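You operate a simulated robot arm through the tools that you are given. There is no shell and no other tool. Be economical: measure what you need, move in short steps, check, and stop when the job is done.

You run a simulated two-armed robot. Do the job below in one go: nothing can be reset, and whatever is moved stays where it is left.

TASK
Open the buckets door, put the tagged yellow rag on the shelf of the buckets cupboard, then shut the door. Open the baskets door, put the pack of tissues from the folded jeans with open pockets on top of the orange soap box, then shut the door. Take the cream rag and leave it on the high tier of the shoe rack. The order is free.

Only the result counts: the job must be done as asked and must still hold three seconds after the hand-in. Knocking over, shifting, dropping, spilling or breaking anything else fails it.

THE ROBOT
Two 6-joint arms with two-finger parallel grippers on one trunk, on a base that drives. Base frame: it is fixed to the floor where the robot stands at the start and does not move with it; the origin is under the middle of the robot, x ahead of it, y to its left, z up. Readings come in mm, degrees, newtons and seconds.
The left shoulder is at the start at [-99, 177, 581], the right one opposite. With the tool pointing down near the work surface each hand reaches from about 200 to 720 mm from the robot's upright axis, wherever it stands, measured 20 degrees to its own side. Places, roughly: baskets door [1000, -2900, 400]; buckets door [500, 100, 400]; cream rag [1250, -3250, 1000]; high tier of the shoe rack [2600, -700, 600]; orange soap box [1500, -2750, 1000]; pack of tissues [1250, -3000, 500]; shelf of the buckets cupboard [600, 400, 400]; tagged yellow rag [1750, -2000, 1000]. Payload 1.57 kg a hand.
Tool frame (each hand has its own): the origin (TCP) lies between the finger pads and is the grasp point; the fingertips stand 30 mm ahead of it; z points along the fingers, y is the line along which they close. The gripper opens to 80 mm. The fingers are 17 mm wide and 12 mm thick; the gripper's body (40 by 82 mm) begins 80 mm behind the TCP.
Orientation is that of the tool frame in the base frame, as a unit quaternion [w, x, y, z]. With the fingers straight down and closing along the base's y, the tool's x points along the base's -x, its y along +y and its z along -z.

THE INTERFACE
- The arms move only by the tool play_rows. It takes "left_increments", "right_increments" or both (then of equal length, played together; a hand with none holds still); each is a list of rows, each an object (a shift or turn left out is 0, a gripper value left out holds the last) with "xyz": the shift along the tool's x, y, z in units of 30 mm (1.0 is 30 mm), a list of three; "rotation": the turn, a rotation vector about the tool's x, y, z in units of 6 degrees (1.0 is 6 degrees), a list of three; "gripper": the gripper command, from -1 (shut) to 1 (fully open), values between in proportion. In form: [{"xyz": [dx, dy, dz], "rotation": [rx, ry, rz], "gripper": gripper}, ...]. A call has 1 to 10 rows; each row shifts and turns the commanded pose from where the row before left it, along the tool's axes as they then stand. A call with a number of a shift or a turn outside -1 to 1 is refused whole. A row lasts 0.2 s, in which the tool goes at most 50 mm and 8.6 degrees; a call with a longer step from one row to the next is refused whole, and so is a gripper value outside its range. A pose out of reach is approached as far as the arm can. The call stops where the force on the tool passes 40 N (or 10 N more than at its start, if that is more) or the arm is blocked; 0.2 s more then pass. Each finger travels about 72 mm/s and halts on what it meets, pressing with about 33 N; the grip force reading is that of the motor and also rises with nothing between the fingers. The clock runs only during rows and for 0.2 s after the last one: add rows that do not move to give the fingers time. It gives the time, the measured TCP pose, the force on the tool (base axes), the opening and the grip force at its end, in the units of the frame above (readings bear some noise), with the torque about the TCP (base axes, N m) and any sound that the robot's microphone picked up.
- Cameras (640 x 400 px; columns grow to the right, rows downward): "scene" is now at [60.5, 12.9, 1272.5]; the picture's right is [0.21, -0.98, 0.00], its down [-0.91, -0.20, -0.36] and it looks along [0.36, 0.08, -0.93] (base axes); focal length 266 px, centre (320, 200). "left" rides on the left gripper at [72, 7, -122] in its tool frame; the picture's right is [-0.09, 1.00, 0.00], its down [-0.84, -0.08, -0.54] and it looks along [-0.54, -0.05, 0.84] (tool axes); focal length 238 px, centre (320, 200). "right" rides on the right gripper at [72, -7, -122] in its tool frame; the picture's right is [0.09, 1.00, 0.00], its down [-0.84, 0.08, -0.54] and it looks along [-0.54, 0.05, 0.84] (tool axes); focal length 238 px, centre (320, 200). There is no depth. A picture from a camera that has moved, and an enlarged one, comes with that camera's place and axes in the base frame and with its lens.
- grab_frame(camera): a new picture of that camera. No time passes.
- lift_body(by): slides the trunk up (or, below 0, down) by that many mm; the arms and the scene camera ride with it, the base frame stays. It gives what a move gives, with no picture.
- base_move(legs): drives the robot by 1 to 6 legs, each [ahead, left, turn to the left] in mm, mm and degrees, along the robot's own axes; the way and the turn of a leg run together, so that a leg with both is an arc; at most 1500 mm and 180 degrees a leg. The arms and the cameras ride along, it lands a little off, and it stops where it bumps. It gives what a move gives.
- head_to(pan, tilt): turns the head with the scene camera to pan (to the left, within 143 degrees either way) and tilt (down, from -29 to 69), counted from straight ahead of the robot. It gives what a move gives.
- enlarge(camera, box): a new picture of the part [left, top, right, bottom] of that camera's present view, enlarged. No time passes.
- finish_job(): hands the job in; it is judged then, once.

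Work in short steps. Places have to be worked out from the pictures, the camera data and where the tool is seen: move nearer, look again, correct. Check each grasp and each placing, and mend what went wrong. You have 165 turns and 130 pictures in all, those below and enlarged ones among them. Open the grippers and draw the arms clear of the work before you hand the job in, unless the task says otherwise.

The tools are called as name(argument=value, ...) on one line, values as JSON. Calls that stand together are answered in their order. play_rows: Moves the arms, as the interface text tells. Its arguments: {"type":"object","properties":{"left_increments":{"type":"array","items":{"type":"object","properties":{"xyz":{"type":"array","items":{"type":"number"}},"rotation":{"type":"array","items":{"type":"number"}},"gripper":{"type":"number"}}}},"right_increments":{"type":"array","items":{"type":"object","properties":{"xyz":{"type":"array","items":{"type":"number"}},"rotation":{"type":"array","items":{"type":"number"}},"gripper":{"type":"number"}}}}},"required":[]} The other tools are called the same way: lift_body (by) slides the trunk up or down; base_move (legs) drives the base; head_to (pan, tilt) turns the head that bears the scene camera; grab_frame (camera) takes a picture; enlarge (camera, box) takes an enlarged picture of a part of a camera's view; finish_job () hands the job in.

At the start:

```text
t: 0.0
left_eef_pos: [246.0, 145.4, 753.3]
left_tool_rot: [0.0, 0.0, 1.0, 0.001]
left_contact_force: [0.3, -0.5, 1.0]
left_wrist_torque: [-0.01, 0.01, -0.01]
left_width: 79.9
left_grip_force: 0.1
right_eef_pos: [389.6, -137.8, 754.7]
right_tool_rot: [0.0, 0.0, 1.0, 0.0]
right_contact_force: [0.3, -0.3, 0.3]
right_wrist_torque: [-0.01, 0.0, -0.01]
right_width: 80.2
right_grip_force: 0.1
trunk travel left (down, up): [-25.0, 303.0]
robot x, y, heading: [1.1, -0.3, -0.2]
head pan, tilt: [12.3, 68.7]
```

scene: 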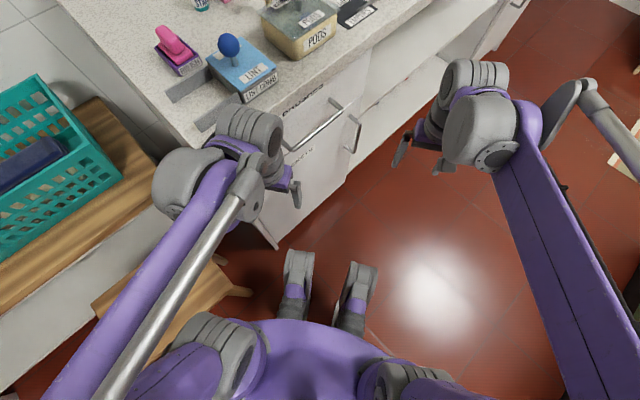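
right: 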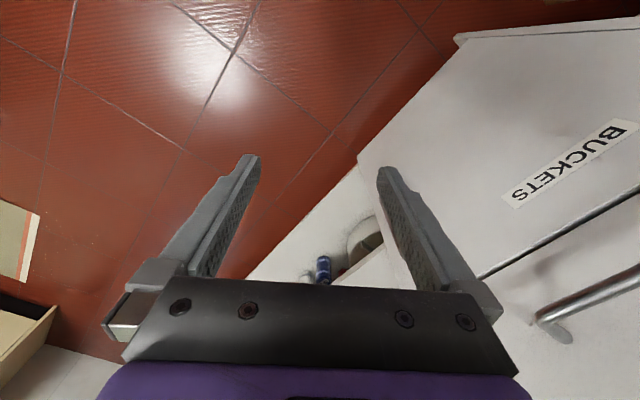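
left: 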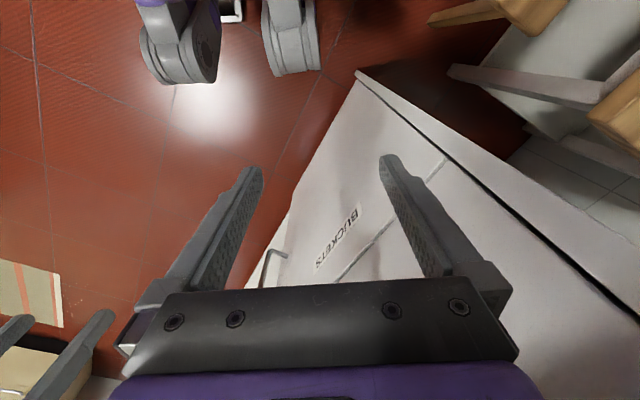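

I start by surveying the surroundings with the head camera, first ahead with less tilt.

head_to(pan=0, tilt=35)

grab_frame(camera="scene")

head_to(pan=-65, tilt=25)

grab_frame(camera="scene")

```text
t: 1.0
left_eef_pos: [246.6, 146.5, 753.2]
left_tool_rot: [0.0, 0.0, 1.0, -0.001]
left_contact_force: [-0.7, 1.3, -0.5]
left_wrist_torque: [0.0, -0.02, 0.02]
left_width: 80.0
left_grip_force: 0.2
right_eef_pos: [389.8, -137.7, 756.3]
right_tool_rot: [0.0, -0.001, 1.0, 0.0]
right_contact_force: [-0.3, 0.0, -0.1]
right_wrist_torque: [-0.05, -0.04, 0.0]
right_width: 79.9
right_grip_force: 0.1
trunk travel left (down, up): [-25.0, 303.0]
robot x, y, heading: [2.6, 0.2, -0.3]
head pan, tilt: [0.0, 35.0]
```

```text
126 pictures are left
camera scene: at [93.8, 1.0, 1316.1], right [0.0, -1.0, 0.0], down [-0.57, 0.0, -0.82], along [0.82, 0.0, -0.57], focal length 266 px, centre (320, 200)
```

scene: 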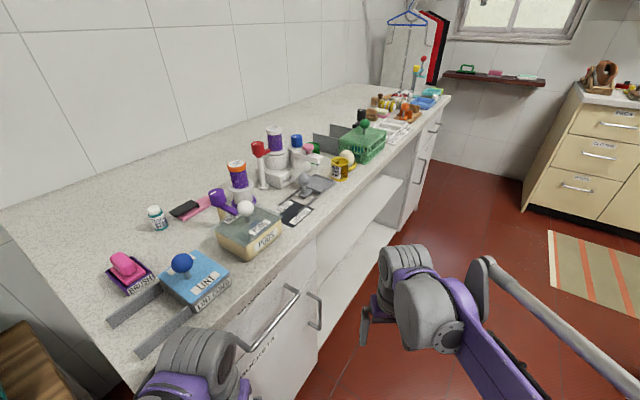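

```text
t: 2.4
left_eef_pos: [246.8, 147.2, 752.2]
left_tool_rot: [0.0, 0.001, 1.0, 0.0]
left_contact_force: [-0.1, -0.4, -0.1]
left_wrist_torque: [-0.01, -0.01, 0.03]
left_width: 80.0
left_grip_force: 0.1
right_eef_pos: [389.7, -138.0, 755.7]
right_tool_rot: [0.0, -0.001, 1.0, 0.0]
right_contact_force: [0.1, -1.1, 0.0]
right_wrist_torque: [0.0, -0.01, 0.01]
right_width: 79.8
right_grip_force: 0.0
trunk travel left (down, up): [-25.0, 303.0]
robot x, y, heading: [0.4, 3.8, -0.1]
head pan, tilt: [-65.0, 25.0]
```

```text
125 pictures are left
camera scene: at [44.7, -82.5, 1331.9], right [-0.91, -0.42, 0.0], down [-0.18, 0.38, -0.91], along [0.38, -0.82, -0.42], focal length 266 px, centre (320, 200)
```

scene: 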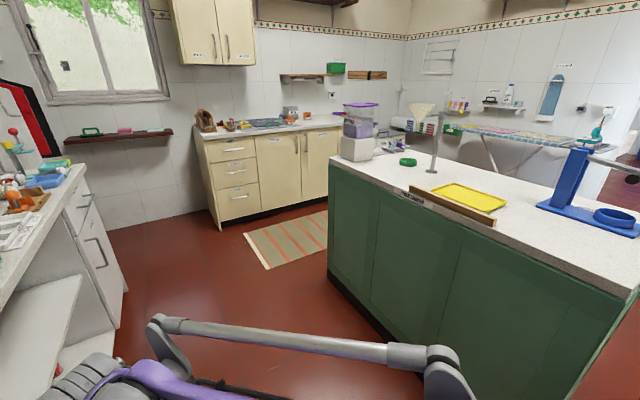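

The room is rotated about -35° to the base frame. I zoom on the far areas and look left behind the counter.

enlarge(camera="scene", box=[180, 60, 420, 210])

head_to(pan=-25, tilt=15)

grab_frame(camera="scene")

head_to(pan=50, tilt=50)

grab_frame(camera="scene")

```text
2.67 times, centred on (300, 135) of scene
camera zoom: at [44.7, -82.5, 1331.9], right [-0.91, -0.42, 0.0], down [-0.18, 0.38, -0.91], along [0.38, -0.82, -0.42], focal length 709 px, centre (373, 373)
```

zoom: 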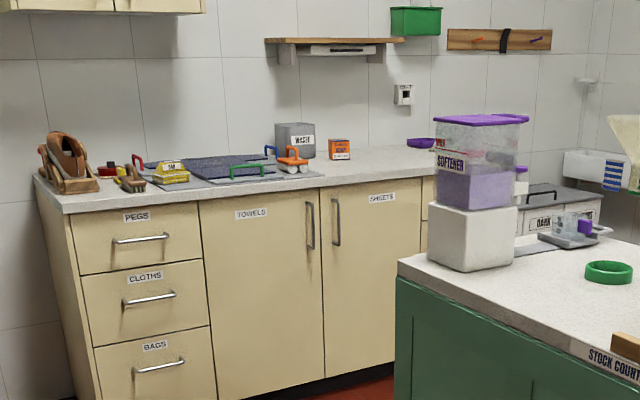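

```text
t: 3.4
left_eef_pos: [247.1, 146.8, 752.9]
left_tool_rot: [0.0, 0.0, 1.0, 0.0]
left_contact_force: [0.0, 0.8, 0.0]
left_wrist_torque: [0.01, 0.01, 0.01]
left_width: 80.0
left_grip_force: 0.1
right_eef_pos: [389.8, -137.7, 755.5]
right_tool_rot: [0.001, 0.0, 1.0, 0.001]
right_contact_force: [-0.6, -0.1, 0.1]
right_wrist_torque: [0.01, 0.01, -0.02]
right_width: 79.9
right_grip_force: 0.0
trunk travel left (down, up): [-25.0, 303.0]
robot x, y, heading: [3.0, 0.2, 0.1]
head pan, tilt: [-25.0, 15.0]
```

```text
123 pictures are left
camera scene: at [90.3, -38.5, 1348.1], right [-0.42, -0.91, 0.0], down [-0.23, 0.11, -0.97], along [0.88, -0.41, -0.26], focal length 266 px, centre (320, 200)
```

scene: 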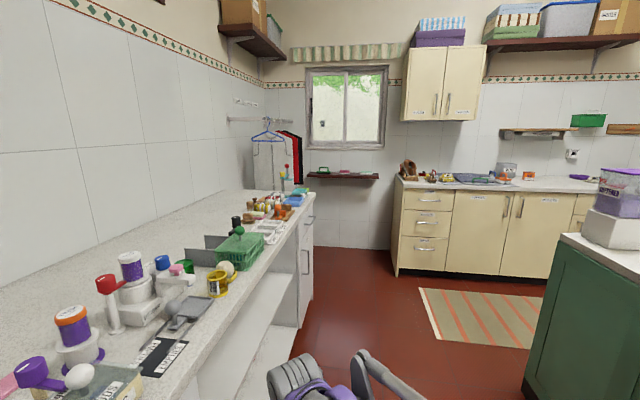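

```text
t: 4.9
left_eef_pos: [245.6, 145.7, 752.5]
left_tool_rot: [0.0, 0.001, 1.0, 0.001]
left_contact_force: [-0.1, 0.4, -1.1]
left_wrist_torque: [0.0, -0.02, -0.02]
left_width: 80.3
left_grip_force: 0.0
right_eef_pos: [390.7, -137.7, 755.9]
right_tool_rot: [0.0, 0.0, 1.0, 0.0]
right_contact_force: [-0.1, 0.6, -1.0]
right_wrist_torque: [0.0, -0.03, 0.05]
right_width: 79.8
right_grip_force: 0.0
trunk travel left (down, up): [-25.0, 303.0]
robot x, y, heading: [0.6, -0.7, 0.3]
head pan, tilt: [50.0, 50.0]
```

```text
122 pictures are left
camera scene: at [55.3, 60.0, 1294.4], right [0.77, -0.64, 0.0], down [-0.49, -0.59, -0.64], along [0.41, 0.49, -0.77], focal length 266 px, centre (320, 200)
```

scene: 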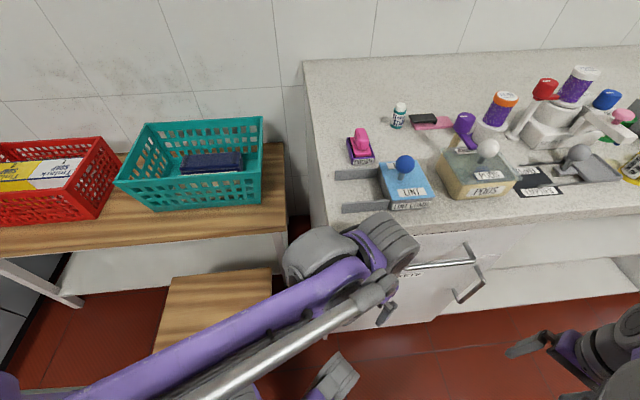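

The layout seems turned by about −35°. I turn right 35° and look straight to calibrate the room axes.

base_move(legs=[[0, -100, -35], [700, -100, 0]])

head_to(pan=0, tilt=15)

grab_frame(camera="scene")

```text
t: 10.4
left_eef_pos: [768.1, -597.6, 752.8]
left_tool_rot: [0.0, 0.303, 0.953, 0.0]
left_contact_force: [-0.2, 0.1, -0.2]
left_wrist_torque: [0.01, 0.0, -0.01]
left_width: 80.0
left_grip_force: 0.1
right_eef_pos: [720.9, -913.2, 755.1]
right_tool_rot: [0.0, 0.303, 0.953, 0.0]
right_contact_force: [0.1, -0.7, 0.1]
right_wrist_torque: [0.02, 0.02, 0.01]
right_width: 79.9
right_grip_force: 0.0
trunk travel left (down, up): [-25.0, 303.0]
robot x, y, heading: [478.9, -575.9, -35.3]
head pan, tilt: [50.0, 50.0]
```

```text
t: 11.6
left_eef_pos: [767.7, -598.6, 752.0]
left_tool_rot: [0.0, 0.304, 0.953, 0.0]
left_contact_force: [-0.2, 0.5, -0.1]
left_wrist_torque: [-0.01, -0.04, 0.02]
left_width: 80.1
left_grip_force: 0.0
right_eef_pos: [720.3, -914.3, 755.4]
right_tool_rot: [0.0, 0.303, 0.953, 0.0]
right_contact_force: [0.1, -0.1, -0.1]
right_wrist_torque: [0.0, -0.03, 0.04]
right_width: 80.0
right_grip_force: 0.0
trunk travel left (down, up): [-25.0, 303.0]
robot x, y, heading: [481.5, -574.0, -35.3]
head pan, tilt: [0.0, 15.0]
```

```text
121 pictures are left
camera scene: at [562.4, -631.2, 1348.1], right [-0.58, -0.82, 0.0], down [-0.21, 0.15, -0.97], along [0.79, -0.56, -0.26], focal length 266 px, centre (320, 200)
```

scene: 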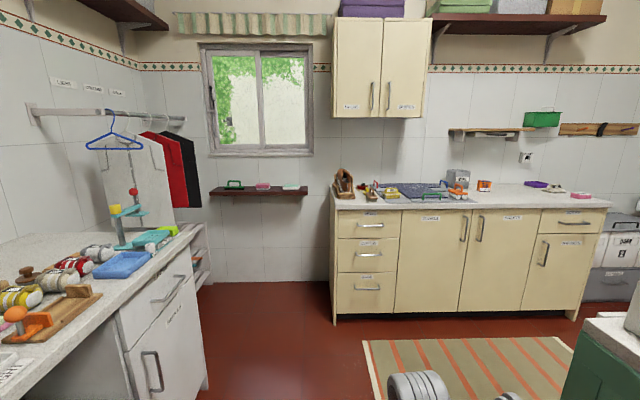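

Aligned with the room. I raise the trunk and drive to in front of the cream counter's left part.

lift_body(by=260)

base_move(legs=[[1150, 0, 0], [0, -380, 0]])

head_to(pan=0, tilt=45)

grab_frame(camera="scene")

```text
t: 14.3
left_eef_pos: [767.1, -598.3, 1012.6]
left_tool_rot: [-0.001, 0.304, 0.953, 0.0]
left_contact_force: [-0.8, 0.6, 0.0]
left_wrist_torque: [0.03, -0.03, -0.01]
left_width: 80.0
left_grip_force: 0.1
right_eef_pos: [719.8, -912.2, 1015.4]
right_tool_rot: [0.0, 0.303, 0.953, 0.0]
right_contact_force: [-0.2, 0.8, 0.0]
right_wrist_torque: [0.01, 0.01, 0.02]
right_width: 80.1
right_grip_force: 0.0
trunk travel left (down, up): [-285.0, 43.0]
robot x, y, heading: [482.9, -574.3, -35.3]
head pan, tilt: [0.0, 15.0]
```

```text
t: 23.7
left_eef_pos: [1506.6, -1579.0, 1012.7]
left_tool_rot: [0.0, 0.3, 0.954, 0.0]
left_contact_force: [0.0, -0.4, -0.2]
left_wrist_torque: [0.0, 0.01, -0.01]
left_width: 79.9
left_grip_force: 0.1
right_eef_pos: [1460.5, -1895.7, 1014.9]
right_tool_rot: [0.001, 0.3, 0.954, 0.0]
right_contact_force: [-0.1, 0.5, 0.1]
right_wrist_torque: [-0.01, 0.01, 0.01]
right_width: 79.8
right_grip_force: 0.0
trunk travel left (down, up): [-285.0, 43.0]
robot x, y, heading: [1219.5, -1557.7, -35.0]
head pan, tilt: [0.0, 15.0]
```

```text
t: 24.6
left_eef_pos: [1506.3, -1578.9, 1012.4]
left_tool_rot: [0.0, 0.3, 0.954, 0.0]
left_contact_force: [0.1, 0.0, 1.1]
left_wrist_torque: [0.0, 0.0, 0.01]
left_width: 80.3
left_grip_force: 0.0
right_eef_pos: [1461.1, -1895.4, 1014.9]
right_tool_rot: [0.001, 0.3, 0.954, 0.0]
right_contact_force: [0.6, -0.5, 0.6]
right_wrist_torque: [-0.01, 0.01, 0.01]
right_width: 79.9
right_grip_force: 0.3
trunk travel left (down, up): [-285.0, 43.0]
robot x, y, heading: [1221.8, -1558.6, -34.8]
head pan, tilt: [0.0, 45.0]
```

```text
120 pictures are left
camera scene: at [1252.7, -1580.4, 1571.4], right [-0.57, -0.82, 0.0], down [-0.58, 0.4, -0.71], along [0.58, -0.41, -0.71], focal length 266 px, centre (320, 200)
```

scene: 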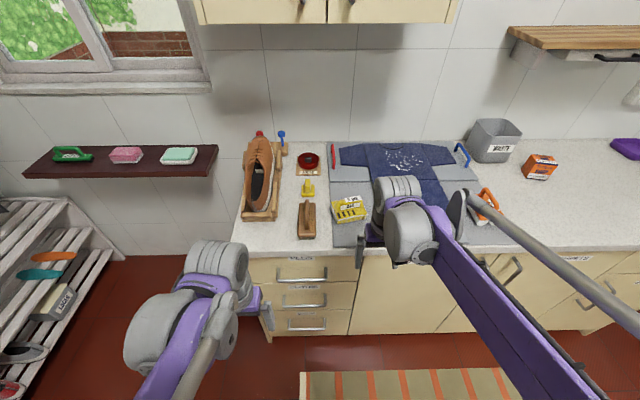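

Good view. Enlarge the counter to identify the yellow rag and the shoe rack.

enlarge(camera="scene", box=[230, 120, 430, 245])

enlarge(camera="scene", box=[0, 140, 220, 278])

enlarge(camera="scene", box=[420, 100, 640, 238])

```text
3.20 times, centred on (330, 182) of scene
camera zoom: at [1252.7, -1580.4, 1571.4], right [-0.57, -0.82, 0.0], down [-0.58, 0.4, -0.71], along [0.58, -0.41, -0.71], focal length 851 px, centre (288, 256)
```

zoom: 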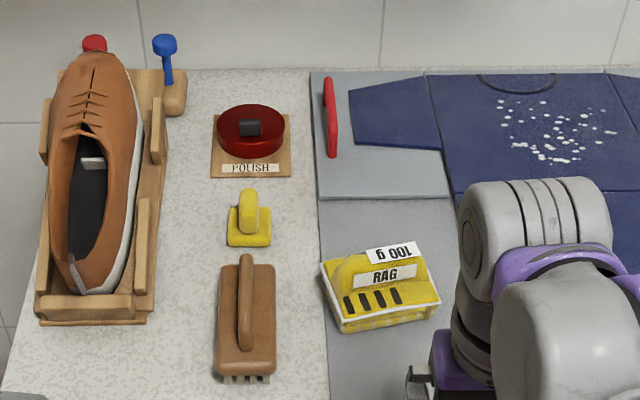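

```text
2.90 times, centred on (110, 209) of scene
camera zoom: at [1252.7, -1580.4, 1571.4], right [-0.57, -0.82, 0.0], down [-0.58, 0.4, -0.71], along [0.58, -0.41, -0.71], focal length 770 px, centre (929, 174)
```

zoom: 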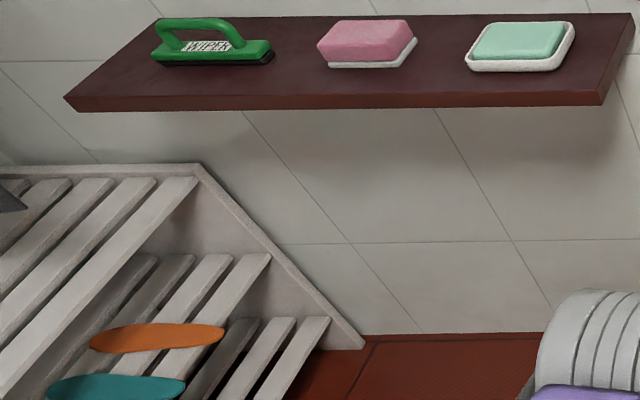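

```text
2.90 times, centred on (530, 169) of scene
camera zoom: at [1252.7, -1580.4, 1571.4], right [-0.57, -0.82, 0.0], down [-0.58, 0.4, -0.71], along [0.58, -0.41, -0.71], focal length 770 px, centre (-289, 290)
```

zoom: 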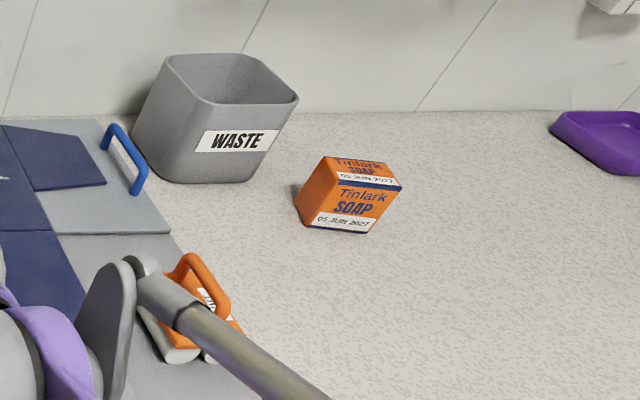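

The tagged yellow rag is beside the blue shirt. I'll do the baskets cupboard first: drive right along the counter and look there.

base_move(legs=[[-100, -900, 0]])

head_to(pan=-15, tilt=45)

grab_frame(camera="scene")

```text
t: 32.9
left_eef_pos: [909.6, -2263.8, 1011.9]
left_tool_rot: [0.0, 0.296, 0.955, 0.0]
left_contact_force: [0.6, -0.2, 0.2]
left_wrist_torque: [0.01, -0.01, -0.01]
left_width: 80.3
left_grip_force: 0.0
right_eef_pos: [867.2, -2580.6, 1014.7]
right_tool_rot: [0.0, 0.296, 0.955, 0.001]
right_contact_force: [0.1, 0.4, 0.4]
right_wrist_torque: [0.02, -0.03, 0.0]
right_width: 80.1
right_grip_force: 0.1
trunk travel left (down, up): [-285.0, 43.0]
robot x, y, heading: [621.5, -2244.3, -34.3]
head pan, tilt: [0.0, 45.0]
```

```text
t: 33.7
left_eef_pos: [908.9, -2262.4, 1011.1]
left_tool_rot: [0.0, 0.296, 0.955, 0.0]
left_contact_force: [0.2, 0.0, -1.0]
left_wrist_torque: [0.0, -0.01, -0.03]
left_width: 79.9
left_grip_force: 0.0
right_eef_pos: [867.6, -2580.7, 1015.0]
right_tool_rot: [-0.001, 0.296, 0.955, 0.0]
right_contact_force: [0.0, -0.3, 0.5]
right_wrist_torque: [0.03, 0.01, -0.01]
right_width: 80.0
right_grip_force: 0.0
trunk travel left (down, up): [-285.0, 43.0]
robot x, y, heading: [623.0, -2243.2, -34.5]
head pan, tilt: [-15.0, 45.0]
```

```text
116 pictures are left
camera scene: at [641.5, -2283.1, 1571.3], right [-0.76, -0.65, 0.0], down [-0.46, 0.54, -0.71], along [0.46, -0.54, -0.71], focal length 266 px, centre (320, 200)
```

scene: 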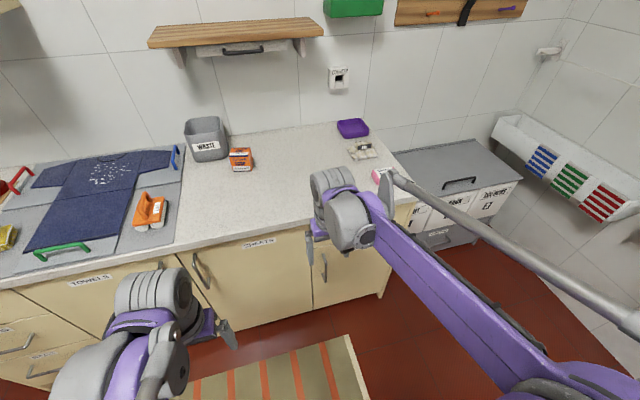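

Enlarge the right end of the counter.

enlarge(camera="scene", box=[220, 110, 420, 235])

enlarge(camera="scene", box=[180, 200, 420, 350])

```text
3.20 times, centred on (320, 172) of scene
camera zoom: at [641.5, -2283.1, 1571.3], right [-0.76, -0.65, 0.0], down [-0.46, 0.54, -0.71], along [0.46, -0.54, -0.71], focal length 851 px, centre (320, 288)
```

zoom: 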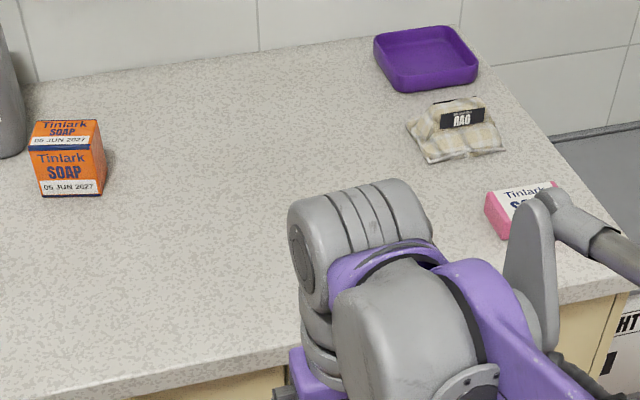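

```text
2.67 times, centred on (300, 275) of scene
camera zoom: at [641.5, -2283.1, 1571.3], right [-0.76, -0.65, 0.0], down [-0.46, 0.54, -0.71], along [0.46, -0.54, -0.71], focal length 709 px, centre (373, 0)
```

zoom: 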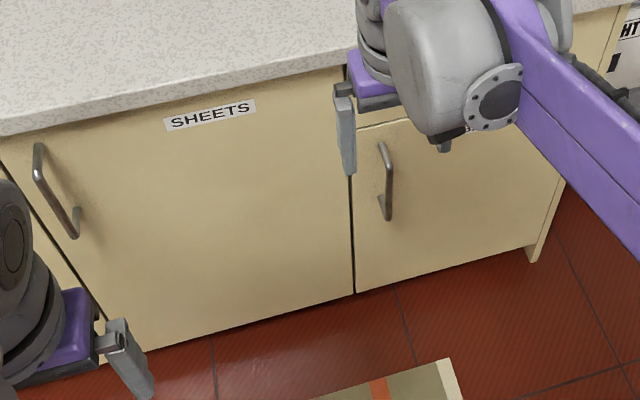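

Baskets door has a vertical handle on its left side, hinged right. I lower the trunk and start pitching the right tool forward, then triangulate the handle.

lift_body(by=-230)

play_rows(right_increments=[{"rotation": [0, -1, 0]}, {"rotation": [0, -1, 0]}, {"rotation": [0, -1, 0]}, {"rotation": [0, -1, 0]}, {"rotation": [0, -1, 0]}, {"rotation": [0, -1, 0]}, {"rotation": [0, -1, 0]}, {"rotation": [0, -1, 0]}, {"rotation": [0, -1, 0]}, {"rotation": [0, -1, 0]}])

head_to(pan=-15, tilt=50)

grab_frame(camera="scene")

grab_frame(camera="right")

```text
t: 36.1
left_eef_pos: [908.8, -2263.1, 783.4]
left_tool_rot: [-0.001, 0.296, 0.955, 0.0]
left_contact_force: [0.4, -0.3, -0.2]
left_wrist_torque: [0.01, 0.0, 0.02]
left_width: 80.0
left_grip_force: 0.0
right_eef_pos: [866.6, -2580.8, 785.0]
right_tool_rot: [0.0, 0.296, 0.955, 0.0]
right_contact_force: [-1.0, -0.2, -0.5]
right_wrist_torque: [-0.05, -0.01, 0.0]
right_width: 79.9
right_grip_force: 0.1
trunk travel left (down, up): [-55.0, 273.0]
robot x, y, heading: [623.0, -2247.8, -34.0]
head pan, tilt: [-15.0, 45.0]
```

```text
t: 38.3
left_eef_pos: [908.8, -2264.7, 782.9]
left_tool_rot: [0.0, 0.296, 0.955, 0.001]
left_contact_force: [0.2, 0.7, -0.2]
left_wrist_torque: [0.0, 0.0, -0.03]
left_width: 80.2
left_grip_force: 0.0
right_eef_pos: [866.7, -2580.3, 785.7]
right_tool_rot: [0.479, 0.256, 0.827, -0.148]
right_contact_force: [-0.6, 0.5, 0.2]
right_wrist_torque: [-0.01, -0.02, 0.01]
right_width: 79.8
right_grip_force: 0.0
trunk travel left (down, up): [-55.0, 273.0]
robot x, y, heading: [623.6, -2245.8, -34.4]
head pan, tilt: [-15.0, 45.0]
```

```text
t: 39.0
left_eef_pos: [908.6, -2263.4, 782.5]
left_tool_rot: [0.001, 0.296, 0.955, 0.0]
left_contact_force: [-0.1, -0.1, -0.3]
left_wrist_torque: [0.02, 0.0, 0.01]
left_width: 79.9
left_grip_force: 0.1
right_eef_pos: [866.6, -2579.6, 785.5]
right_tool_rot: [0.478, 0.256, 0.827, -0.148]
right_contact_force: [0.0, 0.1, -0.7]
right_wrist_torque: [0.0, -0.04, -0.03]
right_width: 80.2
right_grip_force: 0.1
trunk travel left (down, up): [-55.0, 273.0]
robot x, y, heading: [624.7, -2243.6, -34.4]
head pan, tilt: [-15.0, 50.0]
```

```text
113 pictures are left
camera scene: at [670.0, -2301.3, 1324.6], right [-0.76, -0.65, 0.0], down [-0.5, 0.58, -0.64], along [0.42, -0.49, -0.77], focal length 266 px, centre (320, 200)
```

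scene: 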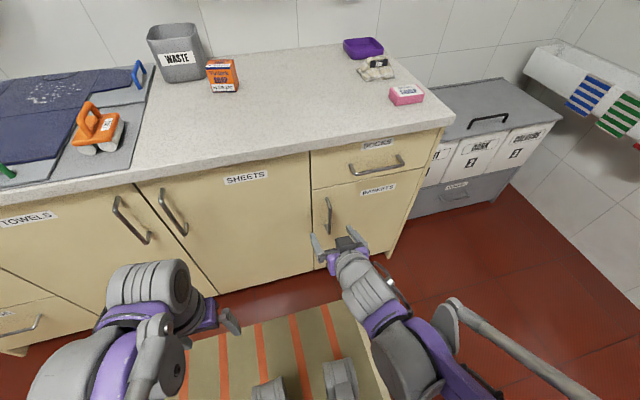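

```text
112 pictures are left
camera right: at [745.6, -2506.9, 784.3], right [0.52, 0.85, -0.08], down [0.0, 0.09, 1.0], along [0.85, -0.52, 0.05], focal length 238 px, centre (320, 200)
```

right: 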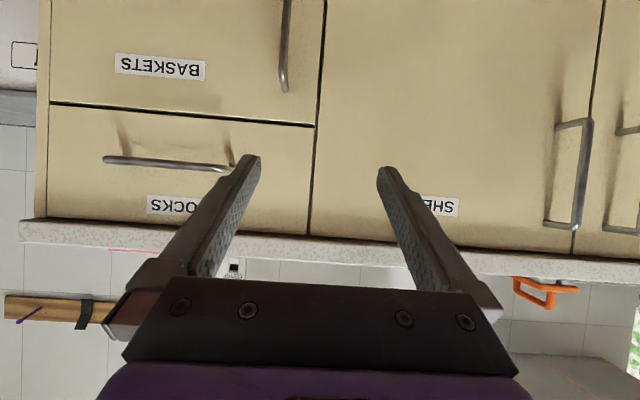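

Triangulated: handle bar at room u≈2420, n≈-1668, z≈450–640; counter top ≈850. Moving the right hand to ~60 mm before the handle.

play_rows(right_increments=[{"xyz": [0.407, -0.196, 0.963], "gripper": 1}, {"xyz": [0.407, -0.196, 0.963]}, {"xyz": [0.407, -0.196, 0.963]}, {"xyz": [0.407, -0.196, 0.963]}, {"xyz": [0.407, -0.196, 0.963]}, {"xyz": [0.407, -0.196, 0.963]}, {"xyz": [0.407, -0.196, 0.963]}, {"xyz": [0.407, -0.196, 0.963]}, {"xyz": [0.407, -0.196, 0.963]}])

grab_frame(camera="right")

enlarge(camera="scene", box=[240, 130, 440, 255])

```text
t: 41.0
left_eef_pos: [908.9, -2264.3, 783.6]
left_tool_rot: [0.0, 0.296, 0.955, 0.001]
left_contact_force: [-0.6, -0.2, 0.8]
left_wrist_torque: [0.01, 0.03, -0.01]
left_width: 80.0
left_grip_force: 0.0
right_eef_pos: [976.8, -2720.6, 558.1]
right_tool_rot: [0.478, 0.257, 0.827, -0.148]
right_contact_force: [0.2, -0.3, 0.1]
right_wrist_torque: [-0.03, -0.01, 0.02]
right_width: 80.2
right_grip_force: 0.1
trunk travel left (down, up): [-55.0, 273.0]
robot x, y, heading: [622.7, -2246.4, -34.4]
head pan, tilt: [-15.0, 50.0]
```

```text
111 pictures are left
camera right: at [855.5, -2647.3, 557.6], right [0.53, 0.85, -0.08], down [0.0, 0.09, 1.0], along [0.85, -0.52, 0.05], focal length 238 px, centre (320, 200)
```

right: 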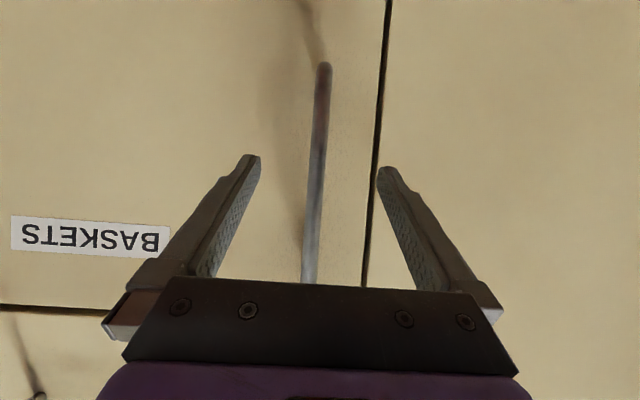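

```text
3.20 times, centred on (340, 192) of scene
camera zoom: at [670.3, -2301.7, 1324.5], right [-0.76, -0.65, 0.0], down [-0.5, 0.58, -0.64], along [0.42, -0.49, -0.77], focal length 851 px, centre (256, 224)
```

zoom: 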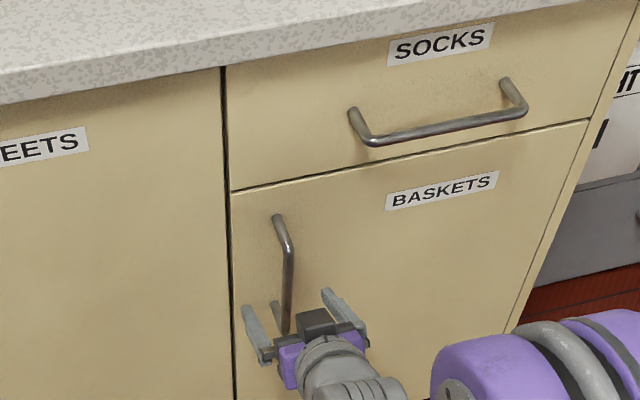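

The handle is centred between the fingers. Advance 60 mm horizontally and close.

play_rows(right_increments=[{"xyz": [-0.5, 0, 0.866]}, {"xyz": [-0.5, 0, 0.866]}, {"gripper": -1}, {"gripper": -1}, {"gripper": -1}, {"gripper": -1}])

enlarge(camera="scene", box=[240, 130, 440, 255])

```text
t: 41.6
left_eef_pos: [908.2, -2262.7, 783.8]
left_tool_rot: [0.0, 0.296, 0.955, 0.0]
left_contact_force: [0.5, 0.4, -0.4]
left_wrist_torque: [0.05, 0.02, 0.02]
left_width: 79.9
left_grip_force: 0.1
right_eef_pos: [1014.1, -2744.8, 559.6]
right_tool_rot: [0.475, 0.257, 0.829, -0.147]
right_contact_force: [-9.3, 7.5, 6.3]
right_wrist_torque: [0.18, -0.16, 0.56]
right_width: 79.9
right_grip_force: 0.0
trunk travel left (down, up): [-55.0, 273.0]
robot x, y, heading: [622.4, -2245.8, -34.6]
head pan, tilt: [-15.0, 50.0]
stopped in row 2 (right hand): the force on the tool passed its limit at 82 N (the readings are from after the stop); the commanded pose is now the measured one
```

```text
3.20 times, centred on (340, 192) of scene
camera zoom: at [669.8, -2301.1, 1324.6], right [-0.76, -0.65, 0.0], down [-0.5, 0.58, -0.64], along [0.42, -0.49, -0.77], focal length 851 px, centre (256, 224)
```

zoom: 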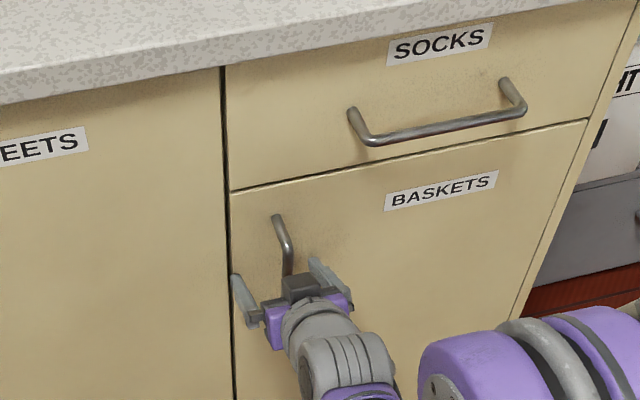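

The fingertips touched the door, so the handle is between the pads. Back off 6 mm and close.

play_rows(right_increments=[{"xyz": [0.1, 0, -0.173]}, {"gripper": -1}, {"gripper": -1}, {"gripper": -1}, {"gripper": -1}])

```text
t: 42.8
left_eef_pos: [908.0, -2264.8, 782.1]
left_tool_rot: [0.0, 0.296, 0.955, 0.001]
left_contact_force: [-0.2, 0.6, 0.0]
left_wrist_torque: [0.0, -0.01, 0.0]
left_width: 80.2
left_grip_force: 0.1
right_eef_pos: [1007.3, -2744.4, 558.6]
right_tool_rot: [0.474, 0.257, 0.829, -0.148]
right_contact_force: [-8.1, -16.9, 2.7]
right_wrist_torque: [0.2, 0.18, 0.17]
right_width: 12.0
right_grip_force: 28.8
trunk travel left (down, up): [-55.0, 273.0]
robot x, y, heading: [622.0, -2247.8, -34.6]
head pan, tilt: [-15.0, 50.0]
```

Handle gripped (12 mm). Pull along the door arc while yawing with the door, 4 steps of 5° first.

play_rows(right_increments=[{"xyz": [0.49, -0.173, -0.85], "rotation": [-0.722, 0, -0.417]}, {"xyz": [0.49, -0.173, -0.85], "rotation": [-0.722, 0, -0.417]}, {"xyz": [0.49, -0.173, -0.85], "rotation": [-0.722, 0, -0.417]}, {"xyz": [0.49, -0.173, -0.85], "rotation": [-0.722, 0, -0.417]}])

grab_frame(camera="scene")

```text
t: 43.8
left_eef_pos: [910.1, -2264.4, 782.9]
left_tool_rot: [0.0, 0.296, 0.955, 0.0]
left_contact_force: [0.4, -0.3, 0.5]
left_wrist_torque: [-0.01, -0.01, 0.02]
left_width: 79.8
left_grip_force: 0.1
right_eef_pos: [895.8, -2707.5, 559.5]
right_tool_rot: [0.494, 0.107, 0.861, -0.059]
right_contact_force: [-0.9, -0.3, -11.3]
right_wrist_torque: [-0.11, 0.04, -0.05]
right_width: 11.8
right_grip_force: 29.2
trunk travel left (down, up): [-55.0, 273.0]
robot x, y, heading: [622.8, -2245.8, -34.5]
head pan, tilt: [-15.0, 50.0]
```

```text
108 pictures are left
camera scene: at [670.3, -2302.0, 1324.4], right [-0.76, -0.65, 0.0], down [-0.5, 0.58, -0.64], along [0.42, -0.49, -0.77], focal length 266 px, centre (320, 200)
```

scene: 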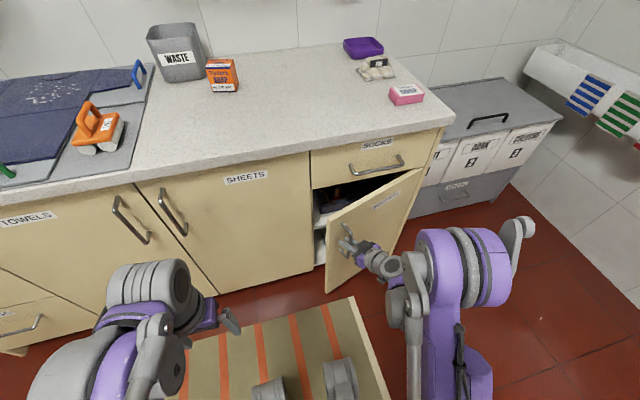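

Door opens smoothly. Continue the arc 5 more steps.

play_rows(right_increments=[{"xyz": [0.49, -0.173, -0.85], "rotation": [-0.722, 0, -0.417]}, {"xyz": [0.49, -0.173, -0.85], "rotation": [-0.722, 0, -0.417]}, {"xyz": [0.49, -0.173, -0.85], "rotation": [-0.722, 0, -0.417]}, {"xyz": [0.49, -0.173, -0.85], "rotation": [-0.722, 0, -0.417]}, {"xyz": [0.49, -0.173, -0.85], "rotation": [-0.722, 0, -0.417]}])

grab_frame(camera="scene")

```text
t: 44.4
left_eef_pos: [910.1, -2262.9, 782.9]
left_tool_rot: [0.001, 0.296, 0.955, 0.001]
left_contact_force: [1.1, 1.1, -0.4]
left_wrist_torque: [0.0, 0.02, -0.01]
left_width: 79.5
left_grip_force: 0.0
right_eef_pos: [840.8, -2702.0, 561.0]
right_tool_rot: [0.496, 0.034, 0.868, -0.017]
right_contact_force: [-1.1, 3.0, -4.7]
right_wrist_torque: [-0.25, 0.27, -0.14]
right_width: 12.0
right_grip_force: 29.3
trunk travel left (down, up): [-55.0, 273.0]
robot x, y, heading: [626.9, -2245.6, -34.4]
head pan, tilt: [-15.0, 50.0]
stopped in row 3 (right hand): the force on the tool passed its limit at 42 N (the readings are from after the stop); the commanded pose is now the measured one
```

```text
107 pictures are left
camera scene: at [669.9, -2301.1, 1324.7], right [-0.76, -0.65, 0.0], down [-0.5, 0.58, -0.64], along [0.42, -0.49, -0.77], focal length 266 px, centre (320, 200)
```

scene: 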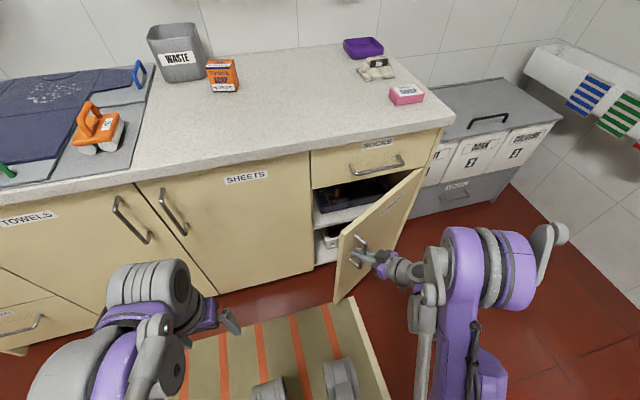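

At ~30° the force limit tripped from slight radius mismatch; refit R≈330 and continue with adjusted steps.

play_rows(right_increments=[{"xyz": [0.47, -0.134, -0.815], "rotation": [-0.722, 0, -0.417]}, {"xyz": [0.47, -0.134, -0.815], "rotation": [-0.722, 0, -0.417]}, {"xyz": [0.47, -0.134, -0.815], "rotation": [-0.722, 0, -0.417]}, {"xyz": [0.47, -0.134, -0.815], "rotation": [-0.722, 0, -0.417]}])

grab_frame(camera="scene")

```text
t: 45.2
left_eef_pos: [908.4, -2262.8, 783.2]
left_tool_rot: [-0.001, 0.296, 0.955, 0.0]
left_contact_force: [-0.4, 0.0, -0.2]
left_wrist_torque: [-0.02, 0.01, 0.01]
left_width: 79.8
left_grip_force: 0.1
right_eef_pos: [754.7, -2711.3, 560.6]
right_tool_rot: [0.493, -0.084, 0.864, 0.054]
right_contact_force: [-1.6, 4.6, -0.5]
right_wrist_torque: [-0.38, -0.43, -0.14]
right_width: 11.8
right_grip_force: 29.0
trunk travel left (down, up): [-55.0, 273.0]
robot x, y, heading: [623.1, -2249.4, -34.7]
head pan, tilt: [-15.0, 50.0]
stopped in row 4 (right hand): the force on the tool passed its limit at 45 N (the readings are from after the stop); the commanded pose is now the measured one
```

```text
106 pictures are left
camera scene: at [669.7, -2300.2, 1324.7], right [-0.76, -0.65, 0.0], down [-0.5, 0.58, -0.64], along [0.42, -0.49, -0.77], focal length 266 px, centre (320, 200)
```

scene: 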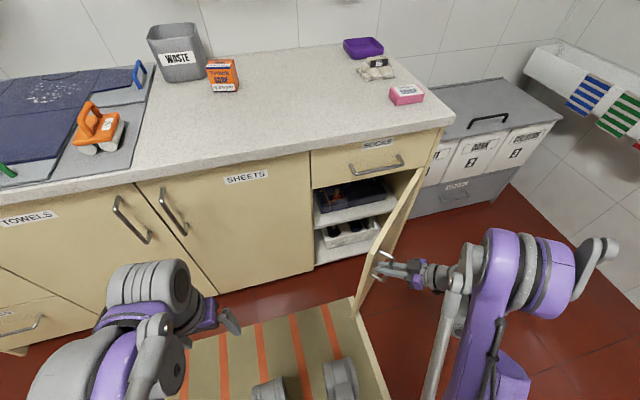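

Now ~45°. Continue a few more steps.

play_rows(right_increments=[{"xyz": [0.47, -0.1, -0.815], "rotation": [-0.722, 0, -0.417]}, {"xyz": [0.47, -0.1, -0.815], "rotation": [-0.722, 0, -0.417]}, {"xyz": [0.47, -0.1, -0.815], "rotation": [-0.722, 0, -0.417]}, {"xyz": [0.47, -0.1, -0.815], "rotation": [-0.722, 0, -0.417]}, {"xyz": [0.47, -0.1, -0.815], "rotation": [-0.722, 0, -0.417]}])

grab_frame(camera="scene")

```text
t: 46.0
left_eef_pos: [908.3, -2262.4, 782.1]
left_tool_rot: [0.0, 0.296, 0.955, 0.0]
left_contact_force: [0.2, 0.3, 0.0]
left_wrist_torque: [-0.02, -0.01, 0.01]
left_width: 79.8
left_grip_force: 0.1
right_eef_pos: [692.2, -2733.0, 560.5]
right_tool_rot: [0.484, -0.172, 0.851, 0.107]
right_contact_force: [-3.5, 4.3, -0.1]
right_wrist_torque: [-0.36, -0.69, -0.1]
right_width: 11.5
right_grip_force: 29.1
trunk travel left (down, up): [-55.0, 273.0]
robot x, y, heading: [621.8, -2244.5, -34.5]
head pan, tilt: [-15.0, 50.0]
stopped in row 3 (right hand): the force on the tool passed its limit at 43 N (the readings are from after the stop); the commanded pose is now the measured one
```

```text
105 pictures are left
camera scene: at [669.6, -2299.7, 1324.7], right [-0.76, -0.65, 0.0], down [-0.5, 0.58, -0.64], along [0.42, -0.49, -0.77], focal length 266 px, centre (320, 200)
```

scene: 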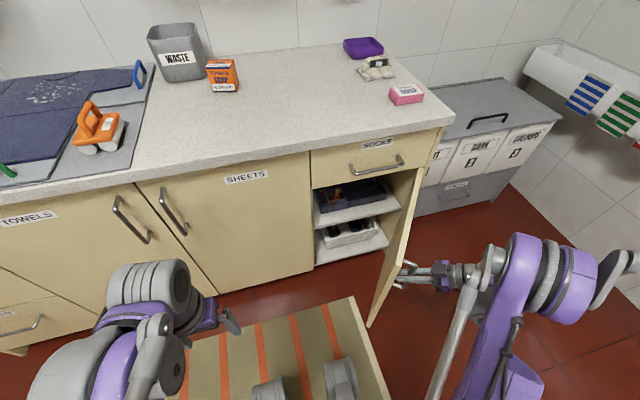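

~57° now; three more steps.

play_rows(right_increments=[{"xyz": [0.46, -0.12, -0.8], "rotation": [-0.722, 0, -0.417]}, {"xyz": [0.46, -0.12, -0.8], "rotation": [-0.722, 0, -0.417]}, {"xyz": [0.46, -0.12, -0.8], "rotation": [-0.722, 0, -0.417]}, {"xyz": [0.46, -0.12, -0.8], "rotation": [-0.722, 0, -0.417]}])

play_rows(right_increments=[{"xyz": [0.46, -0.12, -0.8], "rotation": [-0.722, 0, -0.417]}, {"xyz": [0.46, -0.12, -0.8], "rotation": [-0.722, 0, -0.417]}])

grab_frame(camera="scene")

```text
t: 46.5
left_eef_pos: [907.8, -2261.7, 783.3]
left_tool_rot: [0.0, 0.297, 0.955, 0.0]
left_contact_force: [-0.4, -0.1, 0.3]
left_wrist_torque: [0.01, -0.01, 0.01]
left_width: 80.1
left_grip_force: 0.1
right_eef_pos: [654.2, -2751.3, 561.4]
right_tool_rot: [0.475, -0.228, 0.838, 0.142]
right_contact_force: [-4.6, 6.8, 1.0]
right_wrist_torque: [-0.18, -0.85, -0.14]
right_width: 12.2
right_grip_force: 29.1
trunk travel left (down, up): [-55.0, 273.0]
robot x, y, heading: [621.2, -2245.4, -34.5]
head pan, tilt: [-15.0, 50.0]
stopped in row 2 (right hand): the force on the tool passed its limit at 46 N (the readings are from after the stop); the commanded pose is now the measured one
```

```text
t: 47.0
left_eef_pos: [908.9, -2262.4, 782.2]
left_tool_rot: [0.001, 0.298, 0.955, 0.0]
left_contact_force: [-0.2, 0.7, 0.0]
left_wrist_torque: [0.0, 0.05, -0.01]
left_width: 79.8
left_grip_force: 0.1
right_eef_pos: [630.5, -2767.4, 560.3]
right_tool_rot: [0.467, -0.268, 0.826, 0.168]
right_contact_force: [-6.5, 7.0, 6.2]
right_wrist_torque: [-0.26, -0.71, -0.2]
right_width: 12.0
right_grip_force: 29.1
right hand out of reach, approached as far as the arm can: row 2
trunk travel left (down, up): [-55.0, 273.0]
robot x, y, heading: [620.9, -2242.5, -34.3]
head pan, tilt: [-15.0, 50.0]
stopped in row 2 (right hand): the force on the tool passed its limit at 57 N (the readings are from after the stop); the commanded pose is now the measured one
```

```text
104 pictures are left
camera scene: at [669.3, -2298.5, 1324.7], right [-0.76, -0.65, 0.0], down [-0.5, 0.58, -0.64], along [0.42, -0.49, -0.77], focal length 266 px, centre (320, 200)
```

scene: 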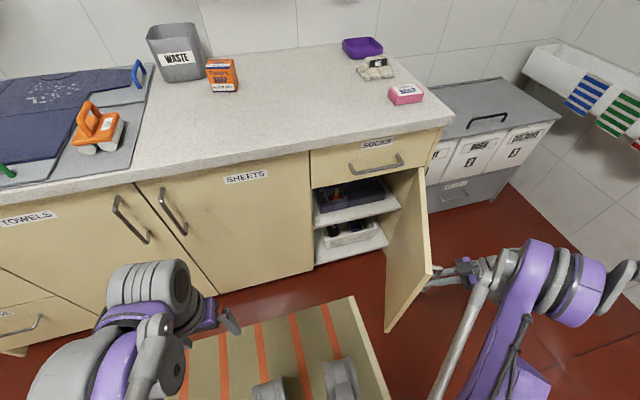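

Door ~71° open, arm at reach limit. Release and withdraw along the tool axis.

play_rows(right_increments=[{"gripper": 1}, {"gripper": 1}, {"gripper": 1}, {"gripper": 1}, {"xyz": [0, 0, -1]}, {"xyz": [0, 0, -1]}, {"xyz": [0, 0, -1]}])

grab_frame(camera="scene")

```text
t: 48.6
left_eef_pos: [906.8, -2261.8, 782.5]
left_tool_rot: [0.001, 0.297, 0.955, -0.001]
left_contact_force: [-0.2, -0.7, -0.5]
left_wrist_torque: [0.0, -0.02, 0.01]
left_width: 80.2
left_grip_force: 0.0
right_eef_pos: [627.4, -2811.4, 593.8]
right_tool_rot: [0.463, -0.265, 0.83, 0.161]
right_contact_force: [-17.2, 20.8, -11.1]
right_wrist_torque: [-0.51, -0.22, 0.37]
right_width: 80.1
right_grip_force: 0.1
right hand out of reach, approached as far as the arm can: row 5, 6, 7
trunk travel left (down, up): [-55.0, 273.0]
robot x, y, heading: [620.4, -2240.9, -34.7]
head pan, tilt: [-15.0, 50.0]
```

```text
103 pictures are left
camera scene: at [666.7, -2297.8, 1324.6], right [-0.76, -0.65, 0.0], down [-0.5, 0.58, -0.64], along [0.42, -0.49, -0.76], focal length 266 px, centre (320, 200)
```

scene: 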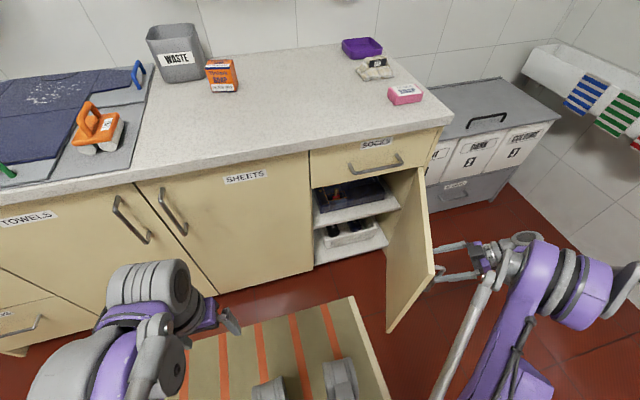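

The arm can't retract that way; I use the base to slide the hand away from the door (right and slightly back).

base_move(legs=[[-45, -110, 0]])

grab_frame(camera="scene")

```text
t: 50.2
left_eef_pos: [808.4, -2326.9, 782.9]
left_tool_rot: [0.0, 0.297, 0.955, 0.0]
left_contact_force: [0.1, 0.6, 0.3]
left_wrist_torque: [0.0, 0.0, -0.01]
left_width: 80.2
left_grip_force: 0.1
right_eef_pos: [532.5, -2880.3, 593.0]
right_tool_rot: [0.464, -0.265, 0.83, 0.161]
right_contact_force: [0.0, 0.3, 1.0]
right_wrist_torque: [-0.03, 0.01, -0.01]
right_width: 79.8
right_grip_force: 0.0
trunk travel left (down, up): [-55.0, 273.0]
robot x, y, heading: [524.2, -2309.0, -34.3]
head pan, tilt: [-15.0, 50.0]
```

```text
102 pictures are left
camera scene: at [569.9, -2364.2, 1324.6], right [-0.76, -0.65, 0.0], down [-0.5, 0.58, -0.64], along [0.42, -0.49, -0.77], focal length 266 px, centre (320, 200)
```

scene: 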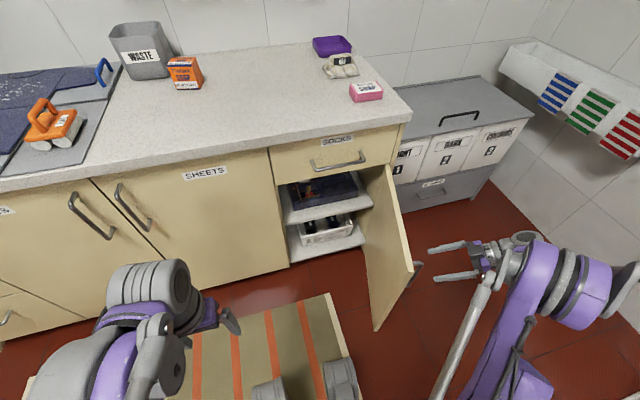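

Hand is clear. Now look into the cupboard.

enlarge(camera="scene", box=[260, 160, 400, 248])

play_rows(right_increments=[{"rotation": [0.866, 0, 0.5]}, {"rotation": [0.866, 0, 0.5]}, {"rotation": [0.866, 0, 0.5]}, {"rotation": [0.866, 0, 0.5]}, {"rotation": [0.866, 0, 0.5]}, {"rotation": [0.866, 0, 0.5]}, {"rotation": [0.866, 0, 0.5]}, {"rotation": [0.866, 0, 0.5]}, {"rotation": [0.866, 0, 0.5]}, {"rotation": [0.866, 0, 0.5]}])

```text
4.55 times, centred on (330, 204) of scene
camera zoom: at [569.9, -2364.2, 1324.6], right [-0.76, -0.65, 0.0], down [-0.5, 0.58, -0.64], along [0.42, -0.49, -0.77], focal length 1208 px, centre (274, 182)
```

zoom: 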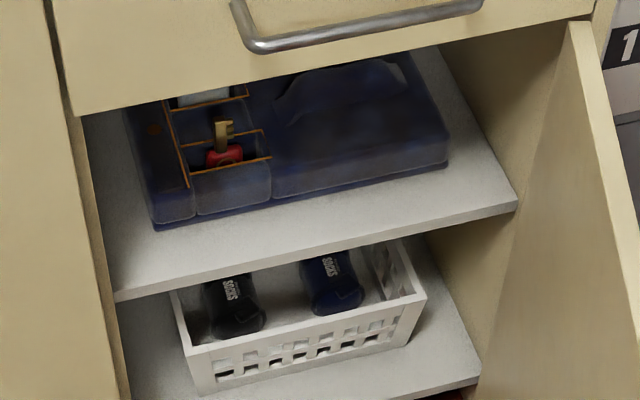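

```text
t: 52.4
left_eef_pos: [809.4, -2327.5, 783.1]
left_tool_rot: [0.0, 0.298, 0.954, 0.0]
left_contact_force: [0.2, 1.1, -0.2]
left_wrist_torque: [0.01, 0.0, 0.01]
left_width: 80.2
left_grip_force: 0.1
right_eef_pos: [533.3, -2878.7, 592.7]
right_tool_rot: [0.476, 0.18, 0.854, -0.105]
right_contact_force: [-0.4, -0.1, 0.3]
right_wrist_torque: [-0.01, 0.0, 0.02]
right_width: 79.9
right_grip_force: 0.0
trunk travel left (down, up): [-55.0, 273.0]
robot x, y, heading: [524.7, -2303.5, -35.0]
head pan, tilt: [-15.0, 50.0]
```

The tissue pack is in the rear pocket of the jeans on the upper shelf. I lift the right hand over the door top to get to the inner side and push the door wider.

play_rows(right_increments=[{"xyz": [-0.866, 0, -0.5], "rotation": [0.866, 0, 0.5]}, {"xyz": [-0.866, 0, -0.5], "rotation": [0.8, 0, 0.45]}, {"xyz": [-0.866, 0, -0.5]}, {"xyz": [-0.866, 0, -0.5]}, {"xyz": [-0.866, 0, -0.5]}, {"xyz": [-0.866, 0, -0.5]}, {"xyz": [-0.866, 0, -0.5]}, {"xyz": [-0.866, 0, -0.5]}])

play_rows(right_increments=[{"xyz": [0, 1, 0]}, {"xyz": [0, 1, 0]}, {"xyz": [0, 1, 0]}, {"xyz": [0, 1, 0]}, {"xyz": [0, 1, 0]}, {"xyz": [0, 1, 0]}, {"xyz": [0, 1, 0]}, {"xyz": [0, 1, 0]}, {"xyz": [0, 1, 0]}, {"xyz": [0, 1, 0]}])

grab_frame(camera="scene")

```text
t: 54.2
left_eef_pos: [810.5, -2328.1, 782.9]
left_tool_rot: [0.0, 0.297, 0.955, 0.0]
left_contact_force: [0.2, 0.4, -0.6]
left_wrist_torque: [0.0, 0.0, 0.01]
left_width: 79.9
left_grip_force: 0.1
right_eef_pos: [539.5, -2877.3, 833.5]
right_tool_rot: [0.463, 0.262, 0.832, -0.155]
right_contact_force: [-0.1, 0.1, -0.3]
right_wrist_torque: [0.0, -0.03, -0.01]
right_width: 80.0
right_grip_force: 0.1
trunk travel left (down, up): [-55.0, 273.0]
robot x, y, heading: [524.3, -2305.5, -34.5]
head pan, tilt: [-15.0, 50.0]
```

```text
t: 56.4
left_eef_pos: [808.4, -2328.9, 783.2]
left_tool_rot: [0.001, 0.298, 0.955, 0.0]
left_contact_force: [1.2, -0.8, -0.4]
left_wrist_torque: [-0.01, 0.02, 0.01]
left_width: 80.2
left_grip_force: 0.0
right_eef_pos: [713.8, -2633.3, 828.8]
right_tool_rot: [0.463, 0.264, 0.832, -0.156]
right_contact_force: [0.3, 0.7, 0.3]
right_wrist_torque: [0.0, 0.01, -0.02]
right_width: 80.1
right_grip_force: 0.0
trunk travel left (down, up): [-55.0, 273.0]
robot x, y, heading: [519.8, -2312.4, -34.7]
head pan, tilt: [-15.0, 50.0]
```

```text
100 pictures are left
camera scene: at [570.3, -2364.2, 1324.6], right [-0.76, -0.65, 0.0], down [-0.5, 0.58, -0.64], along [0.42, -0.49, -0.77], focal length 266 px, centre (320, 200)
```

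scene: 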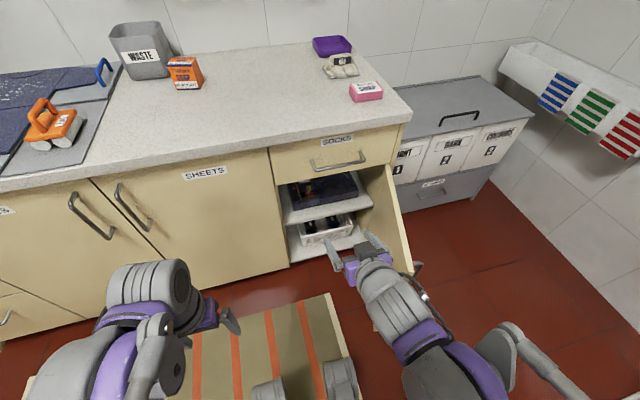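

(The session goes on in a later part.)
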